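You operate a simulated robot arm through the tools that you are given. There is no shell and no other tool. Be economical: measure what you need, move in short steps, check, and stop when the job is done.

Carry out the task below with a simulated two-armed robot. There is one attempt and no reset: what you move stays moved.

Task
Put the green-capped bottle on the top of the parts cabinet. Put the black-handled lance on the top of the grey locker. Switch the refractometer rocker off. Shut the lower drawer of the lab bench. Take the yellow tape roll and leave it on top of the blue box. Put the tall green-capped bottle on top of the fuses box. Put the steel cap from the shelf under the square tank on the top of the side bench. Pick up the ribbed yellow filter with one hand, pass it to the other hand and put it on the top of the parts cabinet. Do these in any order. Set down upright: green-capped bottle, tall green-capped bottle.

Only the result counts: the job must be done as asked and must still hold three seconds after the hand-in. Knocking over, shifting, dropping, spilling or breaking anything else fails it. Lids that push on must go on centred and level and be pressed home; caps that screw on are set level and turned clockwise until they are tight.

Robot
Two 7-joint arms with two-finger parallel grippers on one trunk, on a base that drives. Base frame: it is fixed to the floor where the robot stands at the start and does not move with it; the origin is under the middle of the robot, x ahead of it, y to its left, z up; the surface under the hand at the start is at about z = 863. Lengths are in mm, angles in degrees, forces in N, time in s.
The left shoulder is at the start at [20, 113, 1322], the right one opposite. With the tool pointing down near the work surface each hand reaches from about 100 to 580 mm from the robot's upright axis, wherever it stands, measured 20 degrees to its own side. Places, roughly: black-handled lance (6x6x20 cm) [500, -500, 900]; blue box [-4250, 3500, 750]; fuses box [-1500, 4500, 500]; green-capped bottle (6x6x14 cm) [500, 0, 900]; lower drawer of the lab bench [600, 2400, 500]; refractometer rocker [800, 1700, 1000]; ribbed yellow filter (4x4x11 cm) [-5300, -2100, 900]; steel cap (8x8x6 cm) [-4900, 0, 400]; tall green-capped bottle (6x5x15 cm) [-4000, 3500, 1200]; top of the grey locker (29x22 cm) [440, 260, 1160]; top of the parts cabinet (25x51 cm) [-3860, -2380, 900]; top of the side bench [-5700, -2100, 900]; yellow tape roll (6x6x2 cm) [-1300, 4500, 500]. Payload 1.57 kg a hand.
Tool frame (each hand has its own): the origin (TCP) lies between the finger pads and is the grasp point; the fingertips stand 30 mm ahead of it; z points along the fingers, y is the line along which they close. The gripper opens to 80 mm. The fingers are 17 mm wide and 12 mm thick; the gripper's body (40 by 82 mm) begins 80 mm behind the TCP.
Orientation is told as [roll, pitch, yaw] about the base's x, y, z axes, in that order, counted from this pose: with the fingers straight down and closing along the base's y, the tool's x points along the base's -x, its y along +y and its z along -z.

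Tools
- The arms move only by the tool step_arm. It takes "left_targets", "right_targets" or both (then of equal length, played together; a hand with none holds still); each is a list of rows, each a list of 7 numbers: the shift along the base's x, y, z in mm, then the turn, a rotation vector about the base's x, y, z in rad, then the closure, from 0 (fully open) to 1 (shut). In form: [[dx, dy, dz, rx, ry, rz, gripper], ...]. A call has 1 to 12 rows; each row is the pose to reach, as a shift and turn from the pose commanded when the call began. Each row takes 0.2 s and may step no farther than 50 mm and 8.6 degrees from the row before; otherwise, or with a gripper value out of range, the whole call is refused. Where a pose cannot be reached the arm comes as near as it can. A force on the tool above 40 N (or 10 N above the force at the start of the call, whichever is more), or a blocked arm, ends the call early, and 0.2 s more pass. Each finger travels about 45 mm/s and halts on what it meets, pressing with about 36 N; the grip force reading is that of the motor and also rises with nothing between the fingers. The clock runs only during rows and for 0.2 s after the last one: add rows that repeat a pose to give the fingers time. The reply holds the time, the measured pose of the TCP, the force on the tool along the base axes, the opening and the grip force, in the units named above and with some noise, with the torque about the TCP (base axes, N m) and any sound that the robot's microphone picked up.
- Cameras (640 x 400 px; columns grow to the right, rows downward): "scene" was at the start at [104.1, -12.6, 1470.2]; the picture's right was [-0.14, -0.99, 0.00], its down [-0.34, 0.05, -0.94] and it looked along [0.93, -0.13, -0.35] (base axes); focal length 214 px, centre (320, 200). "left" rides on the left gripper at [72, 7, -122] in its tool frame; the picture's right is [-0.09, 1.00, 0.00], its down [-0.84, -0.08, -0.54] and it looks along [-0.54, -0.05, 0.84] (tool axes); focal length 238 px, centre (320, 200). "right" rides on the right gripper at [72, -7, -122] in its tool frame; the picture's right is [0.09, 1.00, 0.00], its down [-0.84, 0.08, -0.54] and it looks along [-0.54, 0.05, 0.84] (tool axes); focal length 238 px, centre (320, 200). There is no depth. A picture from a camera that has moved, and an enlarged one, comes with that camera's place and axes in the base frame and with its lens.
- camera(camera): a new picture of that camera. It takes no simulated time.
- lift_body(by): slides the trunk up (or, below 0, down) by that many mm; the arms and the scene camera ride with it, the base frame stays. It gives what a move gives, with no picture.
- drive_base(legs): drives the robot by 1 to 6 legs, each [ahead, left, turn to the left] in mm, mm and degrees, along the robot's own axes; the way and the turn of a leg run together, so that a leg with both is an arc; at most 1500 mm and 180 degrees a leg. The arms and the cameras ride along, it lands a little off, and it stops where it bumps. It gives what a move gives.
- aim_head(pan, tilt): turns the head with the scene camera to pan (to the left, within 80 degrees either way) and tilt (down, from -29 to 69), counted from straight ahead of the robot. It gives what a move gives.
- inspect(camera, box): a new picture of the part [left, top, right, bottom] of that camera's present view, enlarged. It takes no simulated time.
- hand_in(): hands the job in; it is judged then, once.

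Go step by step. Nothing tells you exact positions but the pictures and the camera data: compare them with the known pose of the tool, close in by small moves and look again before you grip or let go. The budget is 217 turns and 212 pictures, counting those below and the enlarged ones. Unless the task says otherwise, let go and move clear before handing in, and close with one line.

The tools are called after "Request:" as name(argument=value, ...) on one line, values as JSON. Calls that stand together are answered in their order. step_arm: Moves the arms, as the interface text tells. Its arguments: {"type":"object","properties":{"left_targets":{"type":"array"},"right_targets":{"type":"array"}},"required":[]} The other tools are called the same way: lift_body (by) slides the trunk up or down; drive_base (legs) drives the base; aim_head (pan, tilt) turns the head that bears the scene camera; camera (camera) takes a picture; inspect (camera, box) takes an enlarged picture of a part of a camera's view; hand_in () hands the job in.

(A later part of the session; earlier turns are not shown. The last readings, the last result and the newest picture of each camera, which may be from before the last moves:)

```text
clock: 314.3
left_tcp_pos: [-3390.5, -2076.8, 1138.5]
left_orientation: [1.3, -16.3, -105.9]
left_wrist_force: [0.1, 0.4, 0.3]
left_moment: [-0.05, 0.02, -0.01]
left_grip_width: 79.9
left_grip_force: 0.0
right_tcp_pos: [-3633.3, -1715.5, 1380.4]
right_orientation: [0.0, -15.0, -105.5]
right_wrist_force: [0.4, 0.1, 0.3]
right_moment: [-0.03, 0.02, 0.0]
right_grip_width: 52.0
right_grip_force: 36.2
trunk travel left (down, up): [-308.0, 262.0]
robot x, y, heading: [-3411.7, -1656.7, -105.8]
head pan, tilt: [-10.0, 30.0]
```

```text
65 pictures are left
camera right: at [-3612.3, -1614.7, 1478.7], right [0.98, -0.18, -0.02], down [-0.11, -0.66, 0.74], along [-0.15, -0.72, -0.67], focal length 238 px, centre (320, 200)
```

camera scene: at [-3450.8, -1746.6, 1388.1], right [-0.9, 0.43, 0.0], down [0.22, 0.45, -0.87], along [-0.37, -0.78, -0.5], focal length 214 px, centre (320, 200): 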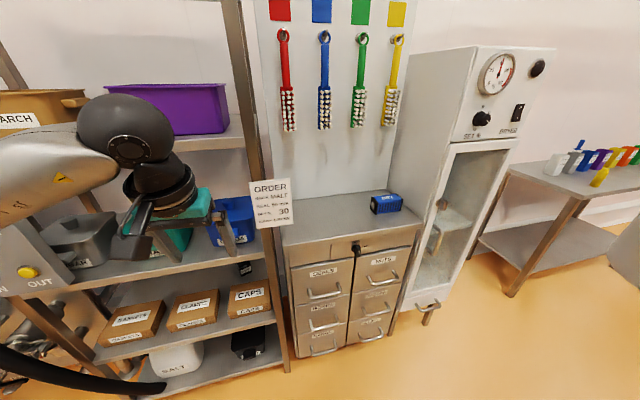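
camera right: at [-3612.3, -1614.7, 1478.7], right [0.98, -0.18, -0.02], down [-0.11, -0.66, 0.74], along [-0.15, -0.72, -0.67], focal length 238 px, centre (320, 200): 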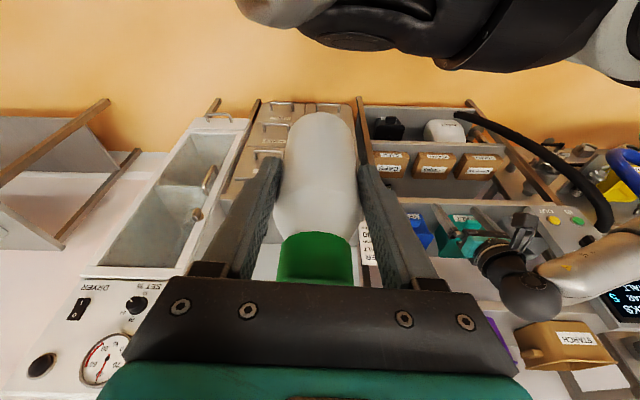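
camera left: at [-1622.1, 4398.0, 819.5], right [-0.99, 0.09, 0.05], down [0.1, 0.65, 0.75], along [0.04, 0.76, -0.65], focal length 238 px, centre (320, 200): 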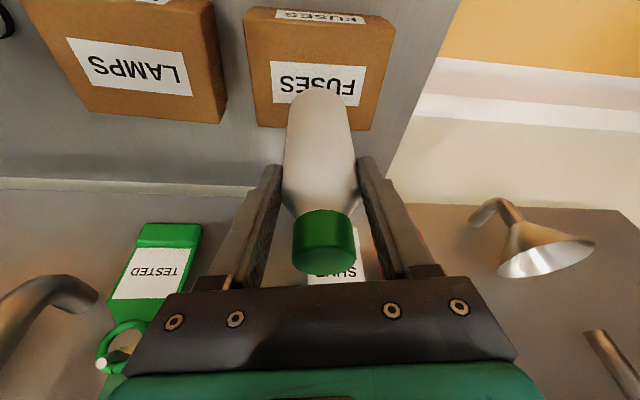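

Cabinet top: front-left corner (-3575,-2307), z≈876, front edge toward (-4100,-2188). I'll set the bottle about 170 from the left end. First I pull the left hand back, lower, and move in.

Request:
step_arm(left_targets=[[12, 43, 10, 0, 0, 0, 0.5], [24, 86, 20, 0, 0, 0, 1], [36, 129, 30, 0, 0, 0, 1], [48, 172, 40, 0, 0, 0, 1], [58, 210, 50, 0, 0, 0, 1]])

Request:
lift_body(by=-160)

Request:
drive_base(legs=[[300, -30, 0]])

Request:
camera(camera="scene")

Request:
camera(camera="right")

```text
clock: 315.5
left_tcp_pos: [-3356.8, -1891.7, 1226.1]
left_orientation: [1.4, -16.4, -105.9]
left_wrist_force: [0.1, 0.6, -0.8]
left_moment: [-0.05, -0.01, 0.0]
left_grip_width: 0.1
left_grip_force: 13.6
left hand out of reach, approached as far as the arm can: row 3, 4, 5
right_tcp_pos: [-3633.6, -1714.0, 1378.7]
right_orientation: [0.1, -15.0, -105.7]
right_wrist_force: [-0.5, -0.2, -0.8]
right_moment: [0.02, -0.01, -0.01]
right_grip_width: 52.0
right_grip_force: 36.0
trunk travel left (down, up): [-308.0, 262.0]
robot x, y, heading: [-3410.9, -1656.0, -105.5]
head pan, tilt: [-10.0, 30.0]
```

```text
clock: 317.3
left_tcp_pos: [-3356.4, -1893.8, 1066.6]
left_orientation: [1.3, -16.4, -105.9]
left_wrist_force: [-0.8, -0.4, -0.7]
left_moment: [0.01, 0.0, -0.02]
left_grip_width: 0.0
left_grip_force: 21.9
right_tcp_pos: [-3632.3, -1715.1, 1219.8]
right_orientation: [-0.1, -15.0, -105.6]
right_wrist_force: [0.0, -0.8, -0.4]
right_moment: [0.02, -0.01, -0.01]
right_grip_width: 52.2
right_grip_force: 36.1
trunk travel left (down, up): [-148.0, 422.0]
robot x, y, heading: [-3414.6, -1658.8, -105.5]
head pan, tilt: [-10.0, 30.0]
```

```text
clock: 319.4
left_tcp_pos: [-3464.3, -2172.5, 1066.0]
left_orientation: [1.2, -16.4, -105.8]
left_wrist_force: [0.1, 0.0, 0.0]
left_moment: [0.01, 0.01, 0.02]
left_grip_width: 0.0
left_grip_force: 20.9
right_tcp_pos: [-3740.8, -1994.2, 1218.8]
right_orientation: [0.1, -15.1, -105.5]
right_wrist_force: [-0.3, 0.9, -1.5]
right_moment: [0.0, 0.04, 0.0]
right_grip_width: 52.1
right_grip_force: 36.5
trunk travel left (down, up): [-148.0, 422.0]
robot x, y, heading: [-3520.3, -1937.2, -105.5]
head pan, tilt: [-10.0, 30.0]
```

```text
64 pictures are left
camera scene: at [-3558.8, -2026.5, 1228.1], right [-0.9, 0.43, 0.0], down [0.21, 0.45, -0.87], along [-0.37, -0.78, -0.5], focal length 214 px, centre (320, 200)
```

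scene: 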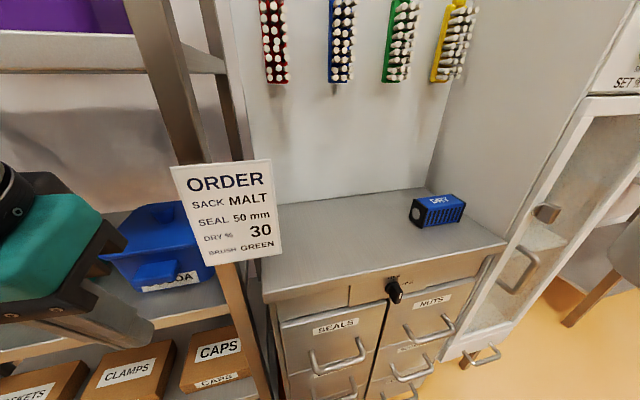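

```text
63 pictures are left
camera right: at [-3720.5, -1894.7, 1318.6], right [0.98, -0.18, -0.02], down [-0.1, -0.66, 0.74], along [-0.15, -0.72, -0.67], focal length 238 px, centre (320, 200)
```

right: 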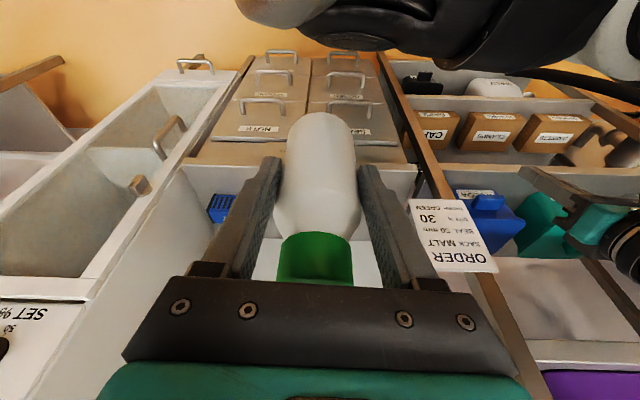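

Target spot is (-3763,-2377). I carry the bottle over it and down to ~20 mm above the top.

Request:
step_arm(right_targets=[[-3, -45, -18, 0, 0, 0, 1], [-6, -90, -36, 0, 0, 0, 1], [-9, -135, -54, 0, 0, 0, 1], [-12, -180, -72, 0, 0, 0, 1], [-15, -225, -90, 0, 0, 0, 1], [-17, -270, -108, 0, 0, 0, 1], [-19, -315, -126, 0, 0, 0, 1], [-21, -355, -144, 0, 0, 0, 1], [-22, -383, -175, 0, 0, 0, 1], [-22, -383, -215, 0, 0, 0, 1], [-22, -383, -250, 0, 0, 0, 1], [-22, -383, -250, 0, 0, 0, 1]])

Request:
camera(camera="scene")

Request:
camera(camera="right")

```text
clock: 322.0
left_tcp_pos: [-3463.9, -2171.6, 1067.5]
left_orientation: [1.4, -16.5, -105.9]
left_wrist_force: [-0.8, -0.3, 0.0]
left_moment: [0.01, 0.04, 0.0]
left_grip_width: 0.2
left_grip_force: 21.6
right_tcp_pos: [-3763.8, -2377.4, 973.9]
right_orientation: [0.2, -15.7, -105.6]
right_wrist_force: [-3.2, -1.6, 28.3]
right_moment: [-0.24, 0.29, -0.04]
right_grip_width: 52.3
right_grip_force: 36.3
trunk travel left (down, up): [-148.0, 422.0]
robot x, y, heading: [-3517.9, -1935.6, -105.4]
head pan, tilt: [-10.0, 30.0]
```

```text
62 pictures are left
camera scene: at [-3558.1, -2024.5, 1228.6], right [-0.9, 0.43, 0.0], down [0.21, 0.45, -0.87], along [-0.37, -0.78, -0.5], focal length 214 px, centre (320, 200)
```

scene: 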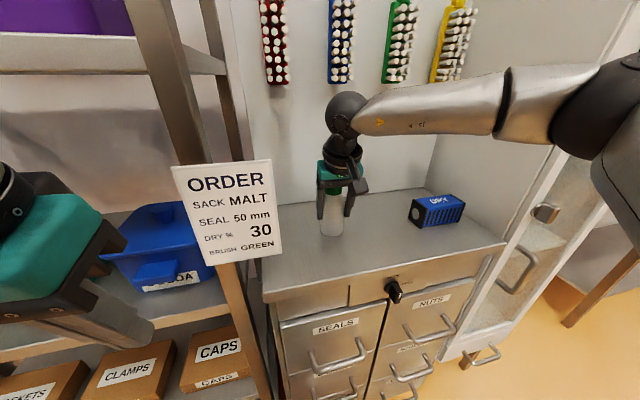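

```text
61 pictures are left
camera right: at [-3742.0, -2275.9, 1072.0], right [0.98, -0.18, -0.02], down [-0.1, -0.65, 0.75], along [-0.15, -0.73, -0.66], focal length 238 px, centre (320, 200)
```

right: 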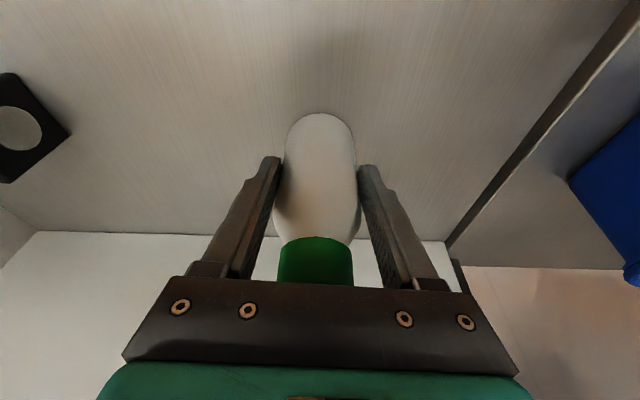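

The cabinet top is higher than estimated; the bottle is already in contact (28 N). I ease up 3 mm, open, and withdraw upward.

Request:
step_arm(right_targets=[[0, 0, 3, 0, 0, 0, 1], [0, 0, 4, 0, 0, 0, 1]])

Request:
inspect(camera="scene", box=[270, 130, 410, 260])

```text
clock: 322.6
left_tcp_pos: [-3463.7, -2173.0, 1066.4]
left_orientation: [1.2, -16.3, -105.8]
left_wrist_force: [-0.4, 0.4, 0.1]
left_moment: [-0.01, -0.02, 0.0]
left_grip_width: 0.0
left_grip_force: 21.1
right_tcp_pos: [-3763.0, -2377.2, 974.0]
right_orientation: [0.1, -15.2, -105.5]
right_wrist_force: [-2.0, -6.1, 16.2]
right_moment: [-1.03, 0.24, 0.0]
right_grip_width: 52.1
right_grip_force: 35.9
trunk travel left (down, up): [-148.0, 422.0]
robot x, y, heading: [-3520.0, -1934.5, -105.3]
head pan, tilt: [-10.0, 30.0]
```

```text
3.08 times, centred on (340, 195) of scene
camera zoom: at [-3558.2, -2025.6, 1228.1], right [-0.9, 0.43, 0.0], down [0.21, 0.45, -0.87], along [-0.37, -0.78, -0.5], focal length 660 px, centre (258, 215)
```

zoom: 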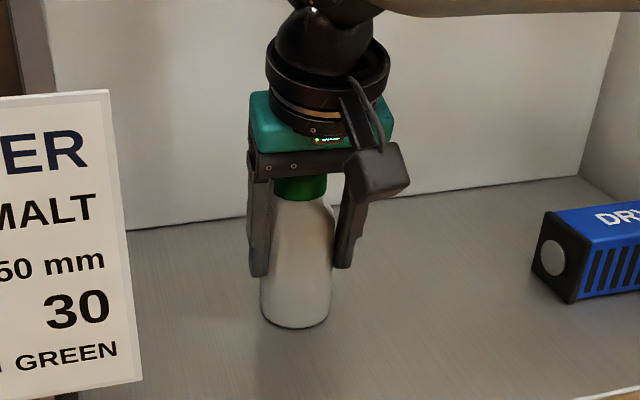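

Request:
step_arm(right_targets=[[0, 0, 3, 0, 0, 0, 1], [0, 0, 3, 0, 0, 0, 1]])

```text
clock: 323.2
left_tcp_pos: [-3463.6, -2172.3, 1066.3]
left_orientation: [1.2, -16.4, -105.8]
left_wrist_force: [1.2, -0.7, -0.8]
left_moment: [-0.02, 0.0, -0.01]
left_grip_width: 0.0
left_grip_force: 20.9
right_tcp_pos: [-3763.2, -2375.4, 974.3]
right_orientation: [-0.1, -14.7, -105.5]
right_wrist_force: [0.9, -0.5, 4.2]
right_moment: [-0.28, -0.07, 0.1]
right_grip_width: 52.1
right_grip_force: 35.6
trunk travel left (down, up): [-148.0, 422.0]
robot x, y, heading: [-3519.0, -1936.1, -105.5]
head pan, tilt: [-10.0, 30.0]
```

Light contact. Now I release and withdraw straight up.

Request:
step_arm(right_targets=[[0, 0, 0, 0, 0, 0, 0.85], [0, 0, 0, 0, 0, 0, 0.5], [0, 0, 0, 0, 0, 0, 0.1], [0, 0, 0, 0, 0, 0, 0], [0, 0, 0, 0, 0, 0, 0], [0, 0, 40, 0, 0, 0, 0], [0, 0, 85, 0, 0, 0, 0], [5, 20, 130, 0, 0, 0, 0], [10, 60, 150, 0, 0, 0, 0]])

Request:
camera(camera="scene")

```text
clock: 325.2
left_tcp_pos: [-3462.9, -2172.0, 1065.9]
left_orientation: [1.3, -16.4, -105.9]
left_wrist_force: [0.6, 0.6, -0.5]
left_moment: [-0.03, 0.0, 0.0]
left_grip_width: 0.0
left_grip_force: 21.3
right_tcp_pos: [-3751.2, -2315.2, 1127.4]
right_orientation: [-0.1, -15.0, -105.5]
right_wrist_force: [0.7, 0.3, -0.2]
right_moment: [0.0, 0.04, 0.05]
right_grip_width: 80.1
right_grip_force: 0.0
right hand out of reach, approached as far as the arm can: row 7, 8
trunk travel left (down, up): [-148.0, 422.0]
robot x, y, heading: [-3517.2, -1936.3, -105.7]
head pan, tilt: [-10.0, 30.0]
```

```text
59 pictures are left
camera scene: at [-3558.3, -2025.2, 1228.2], right [-0.9, 0.43, 0.0], down [0.21, 0.45, -0.87], along [-0.37, -0.78, -0.5], focal length 214 px, centre (320, 200)
```

scene: 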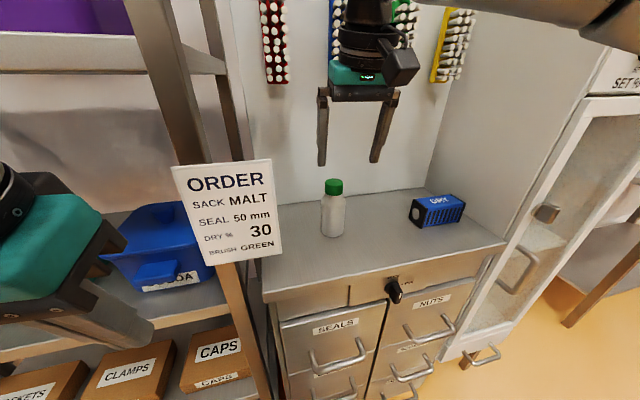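

Bottle upright on the cabinet. Next the steel cap under the square tank near (-4900,0): I back off, turn west and look.

Request:
drive_base(legs=[[-500, 0, 0], [0, 0, -75], [550, -800, 0]])

Request:
aim_head(pan=0, tilt=22)

Request:
camera(camera="scene")

```text
clock: 336.0
left_tcp_pos: [-4147.0, -764.5, 1065.9]
left_orientation: [1.3, -16.4, 178.7]
left_wrist_force: [-0.4, 0.3, 0.8]
left_moment: [-0.03, 0.0, -0.03]
left_grip_width: 0.0
left_grip_force: 21.5
right_tcp_pos: [-4358.9, -523.1, 1125.5]
right_orientation: [0.0, -14.9, 178.9]
right_wrist_force: [0.1, -0.6, 0.2]
right_moment: [-0.02, -0.03, 0.0]
right_grip_width: 80.0
right_grip_force: 0.1
trunk travel left (down, up): [-148.0, 422.0]
robot x, y, heading: [-3930.1, -653.1, 178.8]
head pan, tilt: [-10.0, 30.0]
```

```text
clock: 336.7
left_tcp_pos: [-4146.5, -765.1, 1066.2]
left_orientation: [1.3, -16.4, 178.7]
left_wrist_force: [-0.6, -0.8, 0.0]
left_moment: [-0.03, -0.01, 0.0]
left_grip_width: 0.0
left_grip_force: 21.3
right_tcp_pos: [-4357.8, -521.5, 1127.0]
right_orientation: [0.0, -15.0, 178.9]
right_wrist_force: [-0.2, -0.7, -0.1]
right_moment: [0.03, 0.01, 0.0]
right_grip_width: 80.2
right_grip_force: 0.1
trunk travel left (down, up): [-148.0, 422.0]
robot x, y, heading: [-3929.0, -654.0, 179.1]
head pan, tilt: [0.0, 22.0]
```

```text
58 pictures are left
camera scene: at [-4031.2, -650.2, 1240.9], right [0.02, 1.0, 0.0], down [0.38, -0.01, -0.93], along [-0.93, 0.02, -0.38], focal length 214 px, centre (320, 200)
```

scene: 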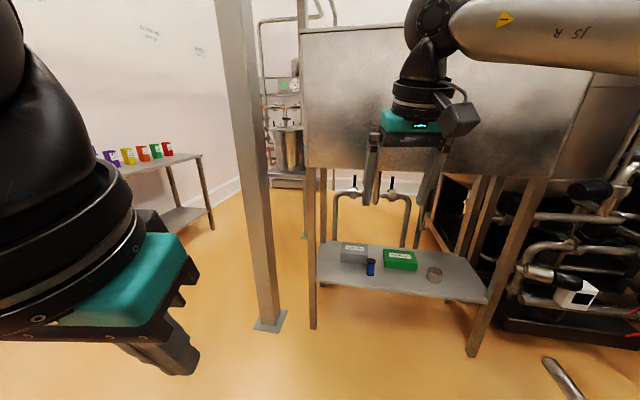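

The steel cap sits on the shelf under the tank at about (-4957,-5,420). I zoom in to see its shape.

Request:
inspect(camera="scene", box=[320, 230, 500, 340])

```text
3.56 times, centred on (410, 285) of scene
camera zoom: at [-4031.2, -650.2, 1240.9], right [0.02, 1.0, 0.0], down [0.38, -0.01, -0.93], along [-0.93, 0.02, -0.38], focal length 763 px, centre (0, -102)
```

zoom: 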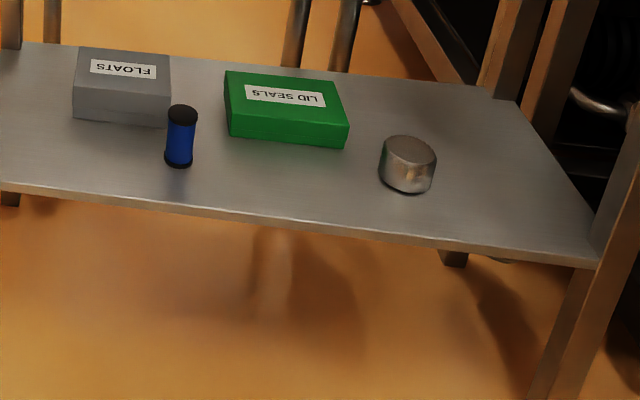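

Cap centre ≈(-4958,-8), z 385–445, shelf edge rotated ~11°. I turn to 169°, lower the trunk, move the left hand aside, and prepare the right hand low with ~30° tilt.

Request:
drive_base(legs=[[0, 0, -10], [250, -330, 0]])

Request:
lift_body(by=-140)

Request:
step_arm(left_targets=[[10, -30, -20, 0, 0, 0, 1], [20, -60, -40, 0, 0, 0, 1], [30, -90, -60, 0, 0, 0, 1], [40, -120, -80, 0, 0, 0, 1], [50, -150, -100, 0, 0, 0, 1], [60, -180, -115, 0, 0, 0, 1], [65, -190, -120, 0, 0, 0, 1], [65, -190, -120, 0, 0, 0, 1], [65, -190, -120, 0, 0, 0, 1]], right_targets=[[12, 0, -45, -0.014, -0.07, 0, 0], [24, 0, -90, -0.027, -0.14, 0, 0], [36, 0, -135, -0.04, -0.2, 0, 0], [48, 0, -180, -0.05, -0.26, 0, 0], [60, 0, -225, -0.05, -0.26, 0, 0], [72, 0, -270, -0.05, -0.26, 0, 0], [84, 0, -315, -0.05, -0.26, 0, 0], [96, 0, -360, -0.05, -0.26, 0, 0], [108, 0, -400, -0.05, -0.26, 0, 0]])

Request:
camera(camera="right")

```text
clock: 340.0
left_tcp_pos: [-4344.2, -354.5, 1065.5]
left_orientation: [1.3, -16.4, 168.7]
left_wrist_force: [-0.1, 0.2, 0.5]
left_moment: [-0.01, -0.01, 0.0]
left_grip_width: 0.0
left_grip_force: 21.4
right_tcp_pos: [-4512.0, -78.1, 1126.6]
right_orientation: [0.0, -14.9, 169.1]
right_wrist_force: [-0.2, 0.3, -0.6]
right_moment: [-0.02, 0.02, 0.02]
right_grip_width: 79.9
right_grip_force: 0.0
trunk travel left (down, up): [-148.0, 422.0]
robot x, y, heading: [-4115.2, -282.7, 169.3]
head pan, tilt: [0.0, 22.0]
```

```text
clock: 341.6
left_tcp_pos: [-4344.1, -354.0, 925.8]
left_orientation: [1.3, -16.4, 168.8]
left_wrist_force: [-0.3, 0.0, 0.6]
left_moment: [-0.01, 0.04, 0.01]
left_grip_width: 0.0
left_grip_force: 21.3
right_tcp_pos: [-4512.1, -78.7, 988.2]
right_orientation: [0.0, -15.0, 169.2]
right_wrist_force: [0.8, -0.7, 0.2]
right_moment: [-0.02, 0.02, 0.03]
right_grip_width: 79.8
right_grip_force: 0.0
trunk travel left (down, up): [-8.0, 562.0]
robot x, y, heading: [-4112.1, -285.2, 169.0]
head pan, tilt: [0.0, 22.0]
```

```text
clock: 343.6
left_tcp_pos: [-4333.2, -622.7, 849.0]
left_orientation: [1.2, -16.4, 168.8]
left_wrist_force: [0.0, 0.3, -0.3]
left_moment: [-0.01, 0.01, 0.01]
left_grip_width: 0.0
left_grip_force: 21.3
left hand out of reach, approached as far as the arm can: row 1, 2, 3, 4, 5, 6, 7, 8, 9
right_tcp_pos: [-4391.6, -59.7, 613.3]
right_orientation: [0.1, 0.1, 169.1]
right_wrist_force: [-0.4, -0.9, -0.3]
right_moment: [0.02, 0.03, -0.02]
right_grip_width: 80.3
right_grip_force: 0.0
right hand out of reach, approached as far as the arm can: row 8, 9
trunk travel left (down, up): [-8.0, 562.0]
robot x, y, heading: [-4113.0, -281.9, 169.3]
head pan, tilt: [0.0, 22.0]
```

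```text
56 pictures are left
camera right: at [-4320.0, -65.0, 736.1], right [-0.1, -1.0, 0.0], down [-0.84, 0.08, 0.54], along [-0.54, 0.05, -0.84], focal length 238 px, centre (320, 200)
```

right: 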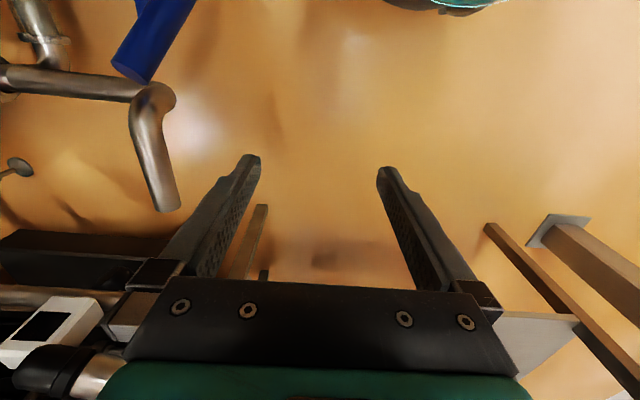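

I tilted the wrong way; the hand is straight down and at a min-distance limit. I now tilt forward 30° while lowering and extending slightly.

Request:
step_arm(right_targets=[[-12, -10, -20, 0.025, 0.13, 0, 0], [-22, -20, -45, 0.05, 0.26, 0, 0], [-32, -30, -75, 0.075, 0.39, 0, 0], [-36, -39, -105, 0.1, 0.51, 0, 0], [-36, -39, -125, 0.1, 0.51, 0, 0], [-36, -39, -125, 0.1, 0.51, 0, 0]])

Request:
drive_base(legs=[[330, 0, 0]])

Request:
camera(camera="right")

Request:
aim_head(pan=-15, tilt=50)

Request:
camera(camera="scene")

```text
clock: 345.1
left_tcp_pos: [-4332.9, -622.2, 849.0]
left_orientation: [1.3, -16.5, 168.9]
left_wrist_force: [-0.4, 0.3, -0.4]
left_moment: [-0.02, 0.01, 0.04]
left_grip_width: 0.0
left_grip_force: 21.2
right_tcp_pos: [-4418.2, -29.8, 617.3]
right_orientation: [-0.1, -29.7, 169.1]
right_wrist_force: [0.6, 0.5, -0.2]
right_moment: [0.02, 0.02, 0.02]
right_grip_width: 80.0
right_grip_force: 0.0
right hand out of reach, approached as far as the arm can: row 1, 2, 3, 4, 5, 6
trunk travel left (down, up): [-8.0, 562.0]
robot x, y, heading: [-4107.6, -278.2, 169.1]
head pan, tilt: [0.0, 22.0]
```

```text
clock: 347.2
left_tcp_pos: [-4656.3, -560.5, 849.1]
left_orientation: [1.1, -16.4, 168.6]
left_wrist_force: [0.4, -0.1, -0.5]
left_moment: [0.01, -0.02, 0.01]
left_grip_width: 0.0
left_grip_force: 21.8
right_tcp_pos: [-4739.9, 34.4, 617.5]
right_orientation: [-0.1, -29.7, 169.0]
right_wrist_force: [0.2, 0.0, -0.3]
right_moment: [0.0, 0.01, 0.01]
right_grip_width: 79.9
right_grip_force: 0.1
trunk travel left (down, up): [-8.0, 562.0]
robot x, y, heading: [-4437.2, -218.3, 169.0]
head pan, tilt: [0.0, 22.0]
```

```text
55 pictures are left
camera right: at [-4618.5, 17.6, 688.6], right [-0.11, -0.99, -0.05], down [-0.47, 0.01, 0.88], along [-0.88, 0.12, -0.46], focal length 238 px, centre (320, 200)
```

right: 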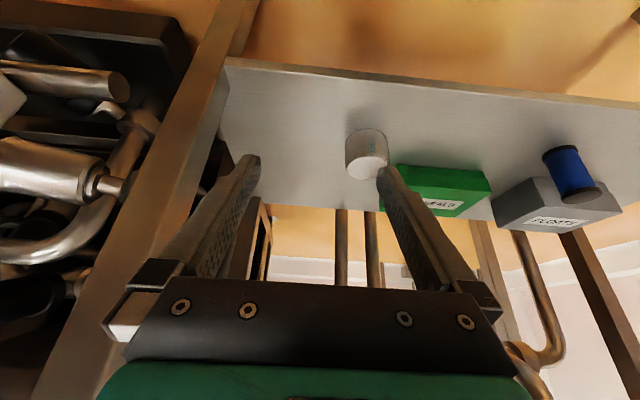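

```text
clock: 348.2
left_tcp_pos: [-4656.9, -560.5, 848.8]
left_orientation: [1.1, -16.4, 168.7]
left_wrist_force: [0.3, -0.9, 0.9]
left_moment: [-0.03, -0.02, 0.02]
left_grip_width: 0.0
left_grip_force: 21.3
right_tcp_pos: [-4741.0, 34.2, 616.6]
right_orientation: [-0.1, -29.6, 169.0]
right_wrist_force: [0.4, -0.3, 0.2]
right_moment: [-0.03, 0.01, 0.0]
right_grip_width: 80.2
right_grip_force: 0.0
trunk travel left (down, up): [-8.0, 562.0]
robot x, y, heading: [-4436.0, -219.7, 169.0]
head pan, tilt: [-15.0, 50.0]
```

```text
54 pictures are left
camera scene: at [-4512.5, -182.7, 1058.6], right [0.44, 0.9, 0.0], down [0.69, -0.33, -0.64], along [-0.58, 0.28, -0.77], focal length 214 px, centre (320, 200)
```

scene: 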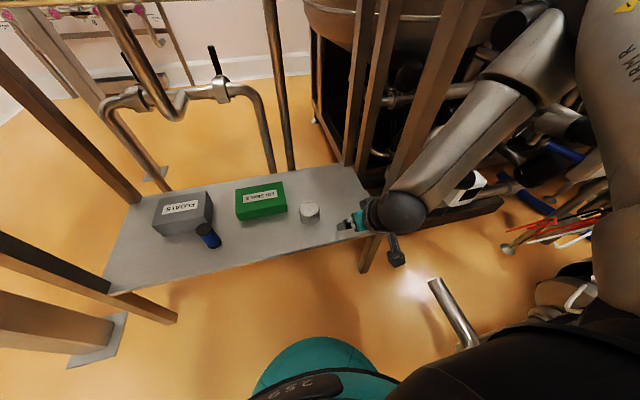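

The arm seems stuck at its folded limit, so I first extend forward, then lower.

Request:
step_arm(right_targets=[[-40, -15, 5, 0, 0, 0, 0], [-75, -33, 5, 0, 0, 0, 0], [-101, -52, 0, 0, 0, 0, 0], [-101, -55, -40, 0, 0, 0, 0], [-101, -55, -80, 0, 0, 0, 0]])

Request:
camera(camera="right")

```text
clock: 349.4
left_tcp_pos: [-4656.2, -560.4, 849.2]
left_orientation: [1.2, -16.4, 168.6]
left_wrist_force: [0.7, -0.6, 0.3]
left_moment: [0.0, -0.01, 0.01]
left_grip_width: 0.0
left_grip_force: 21.4
right_tcp_pos: [-4805.5, 33.1, 632.0]
right_orientation: [-0.1, -29.5, 169.0]
right_wrist_force: [0.2, -1.2, -0.4]
right_moment: [0.05, 0.01, 0.0]
right_grip_width: 79.8
right_grip_force: 0.1
right hand out of reach, approached as far as the arm can: row 1, 2, 3, 4, 5
trunk travel left (down, up): [-8.0, 562.0]
robot x, y, heading: [-4435.5, -215.9, 169.3]
head pan, tilt: [-15.0, 50.0]
```

```text
53 pictures are left
camera right: at [-4684.2, 17.2, 701.8], right [-0.11, -0.99, -0.05], down [-0.47, 0.01, 0.88], along [-0.88, 0.12, -0.46], focal length 238 px, centre (320, 200)
```

right: 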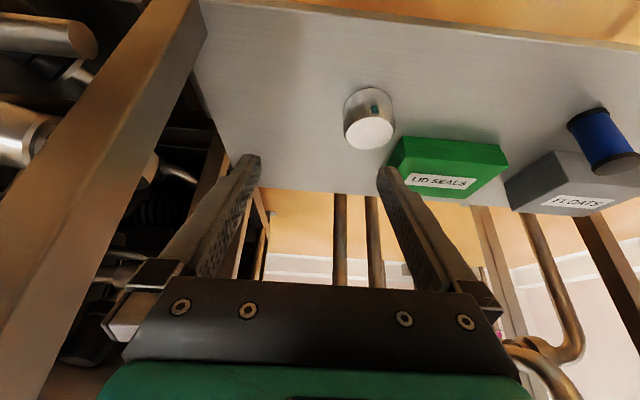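

It refuses to move inward at low height – likely a joint limit in this posture. I back off, raise the arm to a comfortable pose, centre it, then lower again as I did for the tape.

Request:
drive_base(legs=[[-250, 0, 0]])

Request:
step_arm(right_targets=[[0, 0, 45, 0, 0, 0, 0], [0, 0, 90, -0.01, -0.05, 0, 0], [0, 0, 135, -0.02, -0.1, 0, 0], [0, 0, 180, -0.03, -0.15, 0, 0], [-5, -15, 220, -0.03, -0.15, 0, 0], [-10, -35, 240, -0.03, -0.15, 0, 0], [-15, -60, 240, -0.03, -0.15, 0, 0], [-15, -60, 240, -0.03, -0.15, 0, 0]])

Request:
step_arm(right_targets=[[0, 0, -45, 0, 0, 0, 0], [0, 0, -90, 0, 0, 0, 0], [0, 0, -135, 0, 0, 0, 0], [0, 0, -180, 0, 0, 0, 0], [0, 0, -225, 0, 0, 0, 0], [0, 0, -270, 0, 0, 0, 0], [0, 0, -315, 0, 0, 0, 0], [0, 0, -360, 0, 0, 0, 0]])

```text
clock: 351.2
left_tcp_pos: [-4411.8, -606.5, 849.0]
left_orientation: [1.2, -16.4, 168.6]
left_wrist_force: [-0.3, 0.1, 0.1]
left_moment: [0.0, 0.0, -0.02]
left_grip_width: 0.0
left_grip_force: 21.3
right_tcp_pos: [-4560.9, -12.4, 631.2]
right_orientation: [-0.1, -29.5, 168.8]
right_wrist_force: [0.3, -0.1, -0.1]
right_moment: [-0.02, -0.02, -0.02]
right_grip_width: 79.7
right_grip_force: 0.0
trunk travel left (down, up): [-8.0, 562.0]
robot x, y, heading: [-4188.5, -268.6, 169.1]
head pan, tilt: [-15.0, 50.0]
```

```text
clock: 353.0
left_tcp_pos: [-4413.1, -607.2, 850.2]
left_orientation: [1.2, -16.3, 168.6]
left_wrist_force: [-0.2, -0.2, 0.1]
left_moment: [0.02, 0.0, 0.0]
left_grip_width: 0.0
left_grip_force: 22.0
right_tcp_pos: [-4575.4, -73.0, 871.9]
right_orientation: [0.0, -20.8, 168.8]
right_wrist_force: [-0.4, -0.2, 0.9]
right_moment: [0.0, 0.01, -0.01]
right_grip_width: 80.2
right_grip_force: 0.0
trunk travel left (down, up): [-8.0, 562.0]
robot x, y, heading: [-4193.5, -267.4, 169.0]
head pan, tilt: [-15.0, 50.0]
```

```text
clock: 354.8
left_tcp_pos: [-4412.2, -606.8, 850.2]
left_orientation: [1.2, -16.4, 168.6]
left_wrist_force: [-0.7, -0.4, 0.2]
left_moment: [0.02, 0.0, 0.0]
left_grip_width: 0.0
left_grip_force: 21.3
right_tcp_pos: [-4537.8, -17.1, 615.8]
right_orientation: [0.0, -20.8, 168.9]
right_wrist_force: [0.9, 0.0, 0.1]
right_moment: [-0.01, 0.01, 0.05]
right_grip_width: 80.1
right_grip_force: 0.1
right hand out of reach, approached as far as the arm can: row 5, 6, 7, 8
trunk travel left (down, up): [-8.0, 562.0]
robot x, y, heading: [-4186.6, -265.4, 169.0]
head pan, tilt: [-15.0, 50.0]
```

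Same stop. I'll extend the arm nearly straight first and lower along the reach arc, which should unwind the elbow.

Request:
step_arm(right_targets=[[-15, -5, 45, 0, 0, 0, 0], [-35, -15, 90, 0, 0, 0, 0], [-60, -28, 125, 0, 0, 0, 0], [-97, -41, 145, 0, 0, 0, 0], [-125, -36, 140, 0, 0, 0, 0], [-125, -36, 140, 0, 0, 0, 0]])

Request:
step_arm(right_targets=[[-2, 0, -40, 0, 0, 0, 0], [-2, 0, -80, 0, 0, 0, 0], [5, -1, -120, 0, 0, 0, 0], [22, -4, -158, 0, 0, 0, 0], [44, -8, -196, 0, 0, 0, 0]])

```text
refused: row 2 steps farther than a row can; nothing moved
```

```text
clock: 356.0
left_tcp_pos: [-4413.2, -608.1, 848.8]
left_orientation: [1.1, -16.5, 168.6]
left_wrist_force: [0.2, -0.1, 0.5]
left_moment: [-0.02, 0.01, 0.01]
left_grip_width: 0.0
left_grip_force: 20.8
right_tcp_pos: [-4481.3, 27.4, 581.3]
right_orientation: [0.1, -20.7, 168.9]
right_wrist_force: [0.2, -0.2, 0.9]
right_moment: [0.0, 0.02, 0.03]
right_grip_width: 79.9
right_grip_force: 0.0
right hand out of reach, approached as far as the arm can: row 1, 2, 3, 4, 5
trunk travel left (down, up): [-8.0, 562.0]
robot x, y, heading: [-4190.1, -268.0, 169.1]
head pan, tilt: [-15.0, 50.0]
```

Request:
step_arm(right_targets=[[0, 0, 45, 0, 0, 0, 0], [0, 0, 90, 0, 0, 0, 0], [-20, -10, 130, 0, 0, 0, 0], [-50, -25, 160, 0, 0, 0, 0], [-90, -40, 179, 0, 0, 0, 0], [-130, -60, 179, 0, 0, 0, 0], [-165, -80, 179, 0, 0, 0, 0], [-185, -83, 179, 0, 0, 0, 0], [-187, -83, 139, 0, 0, 0, 0], [-187, -83, 99, 0, 0, 0, 0], [-180, -84, 59, 0, 0, 0, 0], [-163, -87, 21, 0, 0, 0, 0]])

Request:
aim_head(pan=-20, tilt=35)

Request:
camera(camera="scene")

```text
clock: 358.6
left_tcp_pos: [-4412.3, -607.6, 849.4]
left_orientation: [1.2, -16.5, 168.5]
left_wrist_force: [0.3, -1.2, -0.3]
left_moment: [-0.01, 0.03, -0.01]
left_grip_width: 0.3
left_grip_force: 21.1
right_tcp_pos: [-4603.5, -21.8, 660.3]
right_orientation: [0.1, -20.9, 169.0]
right_wrist_force: [-0.4, -0.5, 0.4]
right_moment: [0.03, -0.01, 0.01]
right_grip_width: 79.9
right_grip_force: 0.1
right hand out of reach, approached as far as the arm can: row 8, 9, 10, 11, 12
trunk travel left (down, up): [-8.0, 562.0]
robot x, y, heading: [-4189.2, -261.5, 169.0]
head pan, tilt: [-15.0, 50.0]
```

```text
clock: 359.4
left_tcp_pos: [-4412.2, -607.8, 849.2]
left_orientation: [1.2, -16.3, 168.7]
left_wrist_force: [1.1, 0.1, -0.9]
left_moment: [-0.03, 0.04, -0.01]
left_grip_width: 0.1
left_grip_force: 21.6
right_tcp_pos: [-4604.4, -21.9, 659.6]
right_orientation: [0.1, -20.8, 168.9]
right_wrist_force: [0.5, -0.7, -0.4]
right_moment: [0.0, -0.01, -0.02]
right_grip_width: 80.0
right_grip_force: 0.2
trunk travel left (down, up): [-8.0, 562.0]
robot x, y, heading: [-4190.5, -268.2, 169.0]
head pan, tilt: [-20.0, 35.0]
```

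```text
52 pictures are left
camera scene: at [-4274.4, -218.4, 1080.3], right [0.51, 0.86, 0.0], down [0.49, -0.3, -0.82], along [-0.7, 0.42, -0.57], focal length 214 px, centre (320, 200)
```

scene: 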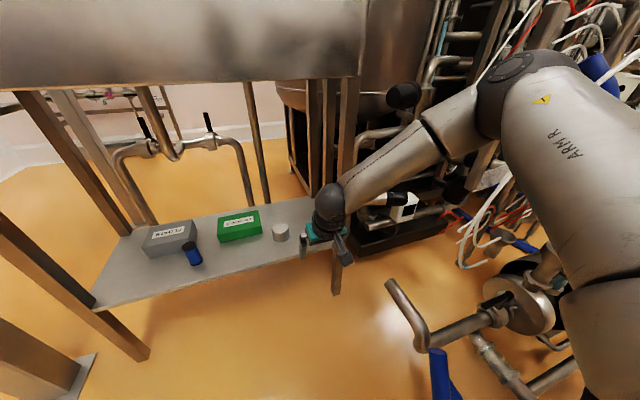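

The right elbow is high and outward, blocking lower reach near the centre. I'll try lower but further out to the right side.

Request:
step_arm(right_targets=[[24, 19, -35, 0, 0, 0, 0], [48, 38, -70, 0, 0, 0, 0], [72, 57, -105, 0, 0, 0, 0], [96, 76, -140, 0, 0, 0, 0], [120, 95, -175, 0, 0, 0, 0], [145, 114, -210, 0, 0, 0, 0], [145, 114, -210, 0, 0, 0, 0]])

```text
clock: 360.9
left_tcp_pos: [-4412.2, -607.7, 849.0]
left_orientation: [1.2, -16.4, 168.6]
left_wrist_force: [-0.2, 0.4, 0.5]
left_moment: [0.01, 0.01, -0.04]
left_grip_width: 0.0
left_grip_force: 21.3
right_tcp_pos: [-4439.0, 115.5, 552.1]
right_orientation: [0.0, -20.8, 169.0]
right_wrist_force: [-0.3, 0.2, 0.7]
right_moment: [-0.01, 0.06, -0.03]
right_grip_width: 79.8
right_grip_force: 0.0
right hand out of reach, approached as far as the arm can: row 1, 2, 3, 4, 5, 6, 7
trunk travel left (down, up): [-8.0, 562.0]
robot x, y, heading: [-4187.8, -268.9, 168.9]
head pan, tilt: [-20.0, 35.0]
```

The right arm's posture won't allow it. I test the left arm instead: bring it to ahead ≈396, left ≈118 and lower it here in free space.

Request:
step_arm(left_targets=[[-24, 37, 0, 0, 0, 0, 0], [-48, 74, 0, 0, 0, 0, 0], [-72, 111, 0, 0, 0, 0, 0], [-96, 148, 0, 0, 0, 0, 0], [-120, 186, 0, 0, 0, 0, 0], [-144, 224, 0, 0, 0, 0, 0], [-168, 262, 0, 0, 0, 0, 0], [-190, 299, 0, 0, 0, 0, 0], [-190, 299, 0, 0, 0, 0, 0]])

Request:
step_arm(left_targets=[[0, 0, -45, 0, 0, 0, 0], [0, 0, -90, 0, 0, 0, 0], [0, 0, -135, 0, 0, 0, 0], [0, 0, -180, 0, 0, 0, 0], [0, 0, -225, 0, 0, 0, 0], [0, 0, -270, 0, 0, 0, 0], [0, 0, -315, 0, 0, 0, 0], [0, 0, -360, 0, 0, 0, 0], [0, 0, -400, 0, 0, 0, 0]])

```text
clock: 362.9
left_tcp_pos: [-4603.1, -309.1, 848.0]
left_orientation: [1.2, -16.4, 168.6]
left_wrist_force: [0.1, 0.1, 0.0]
left_moment: [0.01, -0.01, -0.01]
left_grip_width: 79.9
left_grip_force: 0.1
left hand out of reach, approached as far as the arm can: row 1, 2, 3
right_tcp_pos: [-4437.9, 115.7, 553.2]
right_orientation: [0.0, -20.8, 168.9]
right_wrist_force: [0.5, -0.5, -1.0]
right_moment: [-0.02, 0.03, 0.03]
right_grip_width: 80.1
right_grip_force: 0.2
trunk travel left (down, up): [-8.0, 562.0]
robot x, y, heading: [-4190.5, -267.1, 168.9]
head pan, tilt: [-20.0, 35.0]
```

```text
clock: 364.9
left_tcp_pos: [-4603.3, -310.7, 448.0]
left_orientation: [1.3, -16.4, 168.5]
left_wrist_force: [0.7, 0.7, 0.1]
left_moment: [-0.01, 0.02, 0.05]
left_grip_width: 80.1
left_grip_force: 0.1
right_tcp_pos: [-4439.3, 115.2, 553.3]
right_orientation: [0.0, -20.7, 169.0]
right_wrist_force: [0.0, -0.2, 0.1]
right_moment: [0.0, -0.01, 0.01]
right_grip_width: 80.1
right_grip_force: 0.0
trunk travel left (down, up): [-8.0, 562.0]
robot x, y, heading: [-4190.2, -264.9, 169.2]
head pan, tilt: [-20.0, 35.0]
```

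The left arm lowers fine to 448. I'll use it: raise it to clear the cap, tuck the right arm up, and drive to about (-4546,-32), heading 160°.

Request:
step_arm(left_targets=[[0, 0, 15, 0, 0, 0, 0], [0, 0, 30, 0, 0, 0, 0], [0, 0, 45, 0, 0, 0, 0], [0, 0, 60, 0, 0, 0, 0], [0, 0, 75, 0, 0, 0, 0], [0, 0, 85, 0, 0, 0, 0], [0, 0, 85, 0, 0, 0, 0], [0, 0, 85, 0, 0, 0, 0], [0, 0, 85, 0, 0, 0, 0]], right_targets=[[0, 0, 45, 0, 0, 0, 0.5], [0, 0, 90, 0, 0, 0, 1], [5, -10, 134, 0, 0, 0, 1], [15, -20, 178, 0, 0, 0, 1], [30, -40, 215, 0, 0, 0, 1], [45, -60, 255, 0, 0, 0, 1], [60, -80, 290, 0, 0, 0, 1], [80, -100, 320, 0, 0, 0, 1], [99, -121, 340, 0, 0, 0, 1]])

Request:
drive_base(legs=[[250, -170, -9]])

Request:
camera(camera="left")

Request:
camera(camera="scene")

```text
clock: 366.9
left_tcp_pos: [-4603.5, -308.4, 533.8]
left_orientation: [1.1, -16.4, 168.6]
left_wrist_force: [0.0, 0.1, 0.1]
left_moment: [-0.01, 0.01, -0.02]
left_grip_width: 80.3
left_grip_force: 0.0
right_tcp_pos: [-4367.9, 15.7, 933.7]
right_orientation: [0.0, -20.7, 169.0]
right_wrist_force: [-0.3, -0.7, 0.0]
right_moment: [0.0, -0.01, 0.03]
right_grip_width: 0.1
right_grip_force: 20.5
right hand out of reach, approached as far as the arm can: row 5, 6, 7, 8, 9
trunk travel left (down, up): [-8.0, 562.0]
robot x, y, heading: [-4191.9, -268.7, 168.9]
head pan, tilt: [-20.0, 35.0]
```

```text
clock: 369.0
left_tcp_pos: [-4798.3, -13.3, 534.9]
left_orientation: [1.2, -16.4, 159.7]
left_wrist_force: [-0.1, 0.6, 0.4]
left_moment: [0.02, 0.0, 0.0]
left_grip_width: 80.0
left_grip_force: 0.2
right_tcp_pos: [-4517.0, 269.4, 934.2]
right_orientation: [0.0, -20.9, 159.9]
right_wrist_force: [0.7, 0.6, 0.1]
right_moment: [0.01, 0.02, 0.0]
right_grip_width: 0.0
right_grip_force: 20.9
trunk travel left (down, up): [-8.0, 562.0]
robot x, y, heading: [-4384.0, -36.1, 159.8]
head pan, tilt: [-20.0, 35.0]
```

```text
51 pictures are left
camera left: at [-4703.1, -53.2, 631.4], right [-0.42, -0.9, 0.05], down [-0.58, 0.31, 0.75], along [-0.7, 0.29, -0.66], focal length 238 px, centre (320, 200)
```

left: 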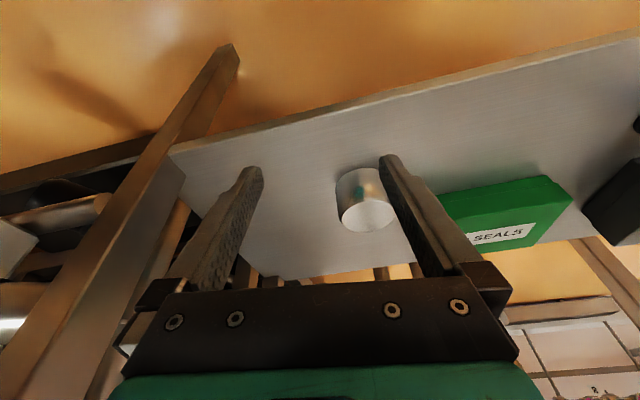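

```text
50 pictures are left
camera scene: at [-4461.1, 23.9, 1080.3], right [0.64, 0.77, 0.0], down [0.44, -0.37, -0.82], along [-0.63, 0.53, -0.57], focal length 214 px, centre (320, 200)
```

scene: 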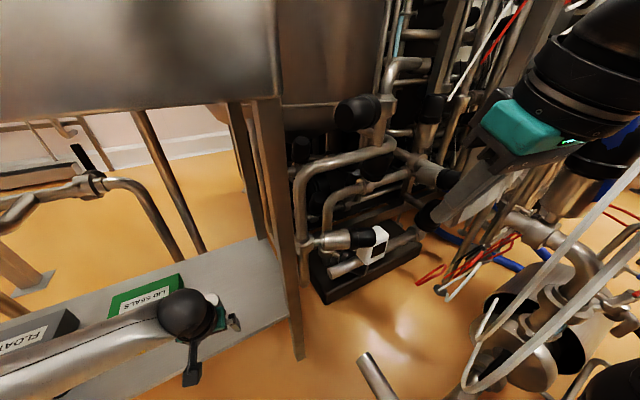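

Cap centre ≈(-4947,-17), diameter ≈76. I drive in two small legs to bring the hand over it.

Request:
drive_base(legs=[[65, 50, 0], [65, 3, 0]])

Request:
camera(camera="left")

```text
clock: 370.7
left_tcp_pos: [-4938.7, -19.0, 534.3]
left_orientation: [1.1, -16.4, 159.5]
left_wrist_force: [0.3, 0.8, -0.1]
left_moment: [-0.01, -0.02, -0.01]
left_grip_width: 79.9
left_grip_force: 0.1
right_tcp_pos: [-4657.5, 264.7, 934.5]
right_orientation: [0.0, -20.7, 159.9]
right_wrist_force: [-0.1, 0.2, 0.5]
right_moment: [0.01, -0.02, 0.0]
right_grip_width: 0.0
right_grip_force: 20.8
trunk travel left (down, up): [-8.0, 562.0]
robot x, y, heading: [-4527.6, -39.6, 159.7]
head pan, tilt: [-20.0, 35.0]
```

```text
49 pictures are left
camera left: at [-4843.4, -58.1, 631.4], right [-0.43, -0.9, 0.05], down [-0.58, 0.31, 0.75], along [-0.7, 0.29, -0.66], focal length 238 px, centre (320, 200)
```

left: 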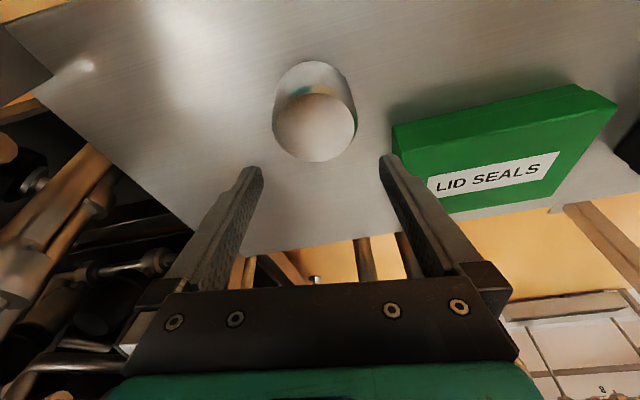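

Top of cap at z≈439, centre slightly image-left. I correct a few mm and lower to just above the cap, then re-check.

Request:
step_arm(left_targets=[[-5, 3, -25, 0, 0, 0, 0], [-10, 7, -50, 0, 0, 0, 0], [-10, 7, -54, 0, 0, 0, 0]])

Request:
camera(camera="left")

```text
clock: 371.5
left_tcp_pos: [-4950.0, -11.5, 478.9]
left_orientation: [1.3, -16.3, 159.5]
left_wrist_force: [0.3, 0.0, 0.0]
left_moment: [0.0, -0.04, 0.04]
left_grip_width: 80.1
left_grip_force: 0.1
right_tcp_pos: [-4658.6, 263.3, 932.7]
right_orientation: [0.0, -20.7, 159.8]
right_wrist_force: [-0.7, 0.5, 0.6]
right_moment: [-0.01, -0.01, 0.0]
right_grip_width: 0.0
right_grip_force: 21.3
trunk travel left (down, up): [-8.0, 562.0]
robot x, y, heading: [-4522.3, -40.9, 159.9]
head pan, tilt: [-20.0, 35.0]
```

```text
48 pictures are left
camera left: at [-4854.0, -51.1, 576.9], right [-0.43, -0.9, 0.05], down [-0.58, 0.31, 0.75], along [-0.7, 0.29, -0.66], focal length 238 px, centre (320, 200)
```

left: 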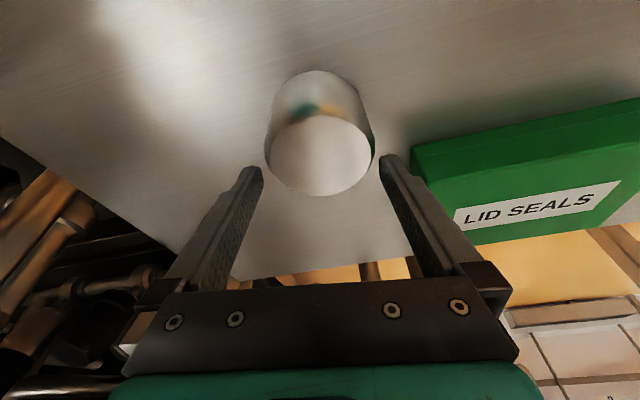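

Laterally centred. I descend around the cap in small steps and close.

Request:
step_arm(left_targets=[[2, -2, -10, 0, 0, 0, 0], [3, -2, -20, 0, 0, 0, 0], [3, -2, -32, 0, 0, 0, 0], [3, -2, -44, 0, 0, 0, 0], [3, -2, -52, 0, 0, 0, 0]])

Request:
camera(camera="left")

```text
clock: 372.8
left_tcp_pos: [-4948.1, -12.6, 431.8]
left_orientation: [0.8, -16.5, 159.6]
left_wrist_force: [9.1, -9.4, 22.6]
left_moment: [0.53, -0.58, -0.39]
left_grip_width: 75.0
left_grip_force: 0.0
right_tcp_pos: [-4655.4, 263.0, 936.0]
right_orientation: [0.0, -20.9, 159.9]
right_wrist_force: [0.0, -1.0, 0.5]
right_moment: [0.0, 0.03, 0.0]
right_grip_width: 0.0
right_grip_force: 21.0
trunk travel left (down, up): [-8.0, 562.0]
robot x, y, heading: [-4526.4, -40.3, 160.0]
head pan, tilt: [-20.0, 35.0]
stopped in row 5 (left hand): the force on the tool passed its limit at 44 N (the readings are from after the stop); the commanded pose is now the measured one
```

```text
47 pictures are left
camera left: at [-4849.9, -52.2, 528.5], right [-0.43, -0.9, 0.04], down [-0.58, 0.31, 0.76], along [-0.7, 0.3, -0.65], focal length 238 px, centre (320, 200)
```

left: 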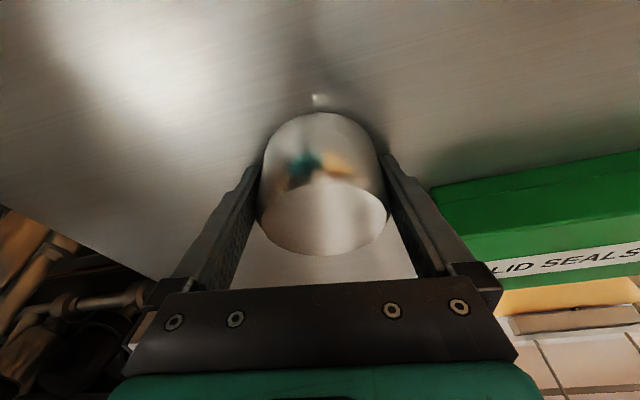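

Fingers straddle the cap and reached the shelf. I raise 5 mm, grip, and lift.

Request:
step_arm(left_targets=[[0, 0, 7, 0, 0, 0, 0], [0, 0, 7, 0, 0, 0, 0.5], [0, 0, 7, 0, 0, 0, 1], [0, 0, 7, 0, 0, 0, 1], [0, 0, 25, 0, 0, 0, 1], [0, 0, 65, 0, 0, 0, 1], [0, 0, 105, 0, 0, 0, 1]])

Request:
camera(camera="left")

```text
clock: 374.4
left_tcp_pos: [-4947.8, -12.1, 535.0]
left_orientation: [0.9, -16.4, 159.5]
left_wrist_force: [0.5, -0.3, -2.2]
left_moment: [-0.02, -0.03, 0.0]
left_grip_width: 70.2
left_grip_force: 35.8
right_tcp_pos: [-4658.0, 263.0, 934.0]
right_orientation: [0.1, -20.8, 160.0]
right_wrist_force: [0.4, -0.3, -0.3]
right_moment: [-0.03, 0.01, 0.03]
right_grip_width: 0.0
right_grip_force: 20.9
trunk travel left (down, up): [-8.0, 562.0]
robot x, y, heading: [-4524.0, -42.0, 159.9]
head pan, tilt: [-20.0, 35.0]
```

```text
46 pictures are left
camera left: at [-4851.2, -51.6, 632.2], right [-0.43, -0.9, 0.04], down [-0.58, 0.31, 0.76], along [-0.7, 0.3, -0.65], focal length 238 px, centre (320, 200)
```

left: 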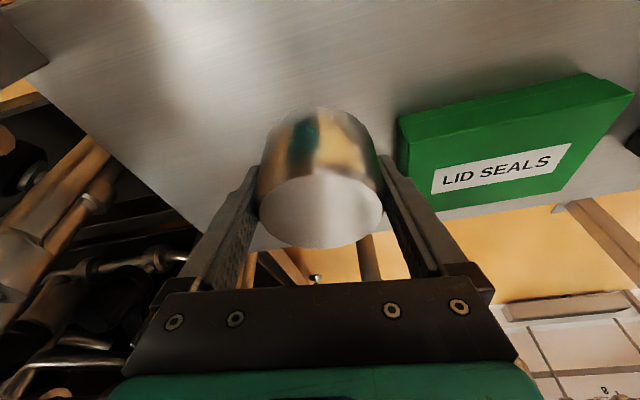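

Cap held (70 mm). I back out, raise the trunk, and drive toward the side bench.

Request:
drive_base(legs=[[-450, 0, 0]])

Request:
lift_body(by=300)

Request:
drive_base(legs=[[0, 0, 84.5], [1350, 0, 0], [0, 0, -25]])

Request:
aim_head(pan=0, tilt=25)

Request:
camera(camera="scene")

```text
clock: 376.3
left_tcp_pos: [-4720.1, -109.5, 528.8]
left_orientation: [0.4, -15.5, 160.8]
left_wrist_force: [-0.7, 1.3, -1.6]
left_moment: [0.0, -0.05, -0.01]
left_grip_width: 70.2
left_grip_force: 36.1
right_tcp_pos: [-4442.5, 166.6, 926.5]
right_orientation: [0.4, -18.4, 161.3]
right_wrist_force: [0.0, -0.5, -0.6]
right_moment: [-0.03, -0.02, -0.02]
right_grip_width: 0.3
right_grip_force: 21.3
trunk travel left (down, up): [-8.0, 562.0]
robot x, y, heading: [-4291.0, -131.3, 161.1]
head pan, tilt: [-20.0, 35.0]
stopped in leg 1: the robot was blocked; the commanded pose is now the measured one
```

```text
clock: 379.3
left_tcp_pos: [-4709.7, -104.4, 834.8]
left_orientation: [0.9, -16.4, 160.3]
left_wrist_force: [-0.7, -0.2, -1.4]
left_moment: [0.02, 0.01, -0.02]
left_grip_width: 70.0
left_grip_force: 35.9
right_tcp_pos: [-4425.6, 171.3, 1227.9]
right_orientation: [0.6, -19.6, 160.9]
right_wrist_force: [-0.1, 0.5, 0.6]
right_moment: [-0.02, -0.04, 0.0]
right_grip_width: 0.0
right_grip_force: 21.4
trunk travel left (down, up): [-308.0, 262.0]
robot x, y, heading: [-4289.9, -128.7, 160.4]
head pan, tilt: [-20.0, 35.0]
```

```text
clock: 387.3
left_tcp_pos: [-4715.4, -1353.5, 832.9]
left_orientation: [0.2, -16.4, -115.5]
left_wrist_force: [0.6, 0.8, -0.9]
left_moment: [0.01, 0.03, -0.01]
left_grip_width: 70.0
left_grip_force: 35.9
right_tcp_pos: [-4958.4, -1040.7, 1237.8]
right_orientation: [-2.5, -20.3, -115.2]
right_wrist_force: [0.0, -0.2, -0.3]
right_moment: [-0.01, -0.04, -0.01]
right_grip_width: 0.3
right_grip_force: 21.7
trunk travel left (down, up): [-308.0, 262.0]
robot x, y, heading: [-4655.8, -934.8, -115.5]
head pan, tilt: [-20.0, 35.0]
stopped in leg 2: the robot was blocked; the commanded pose is now the measured one
```

```text
clock: 388.1
left_tcp_pos: [-4715.2, -1353.6, 832.2]
left_orientation: [0.1, -16.5, -115.4]
left_wrist_force: [0.3, -0.1, -1.2]
left_moment: [0.01, -0.03, 0.01]
left_grip_width: 69.8
left_grip_force: 36.1
right_tcp_pos: [-4960.2, -1041.0, 1237.3]
right_orientation: [-2.5, -20.4, -115.2]
right_wrist_force: [0.6, -0.6, 0.1]
right_moment: [0.01, -0.01, 0.01]
right_grip_width: 0.0
right_grip_force: 21.8
trunk travel left (down, up): [-308.0, 262.0]
robot x, y, heading: [-4655.0, -928.6, -115.4]
head pan, tilt: [0.0, 25.0]
```

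```text
45 pictures are left
camera scene: at [-4680.4, -1032.5, 1395.9], right [-0.9, 0.43, 0.02], down [0.17, 0.39, -0.91], along [-0.39, -0.82, -0.42], focal length 214 px, centre (320, 200)
```

scene: 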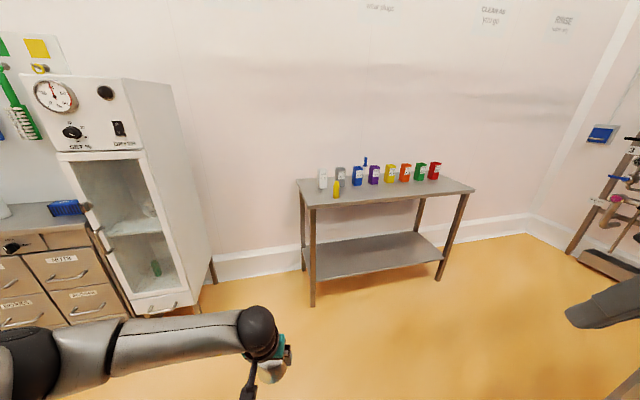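

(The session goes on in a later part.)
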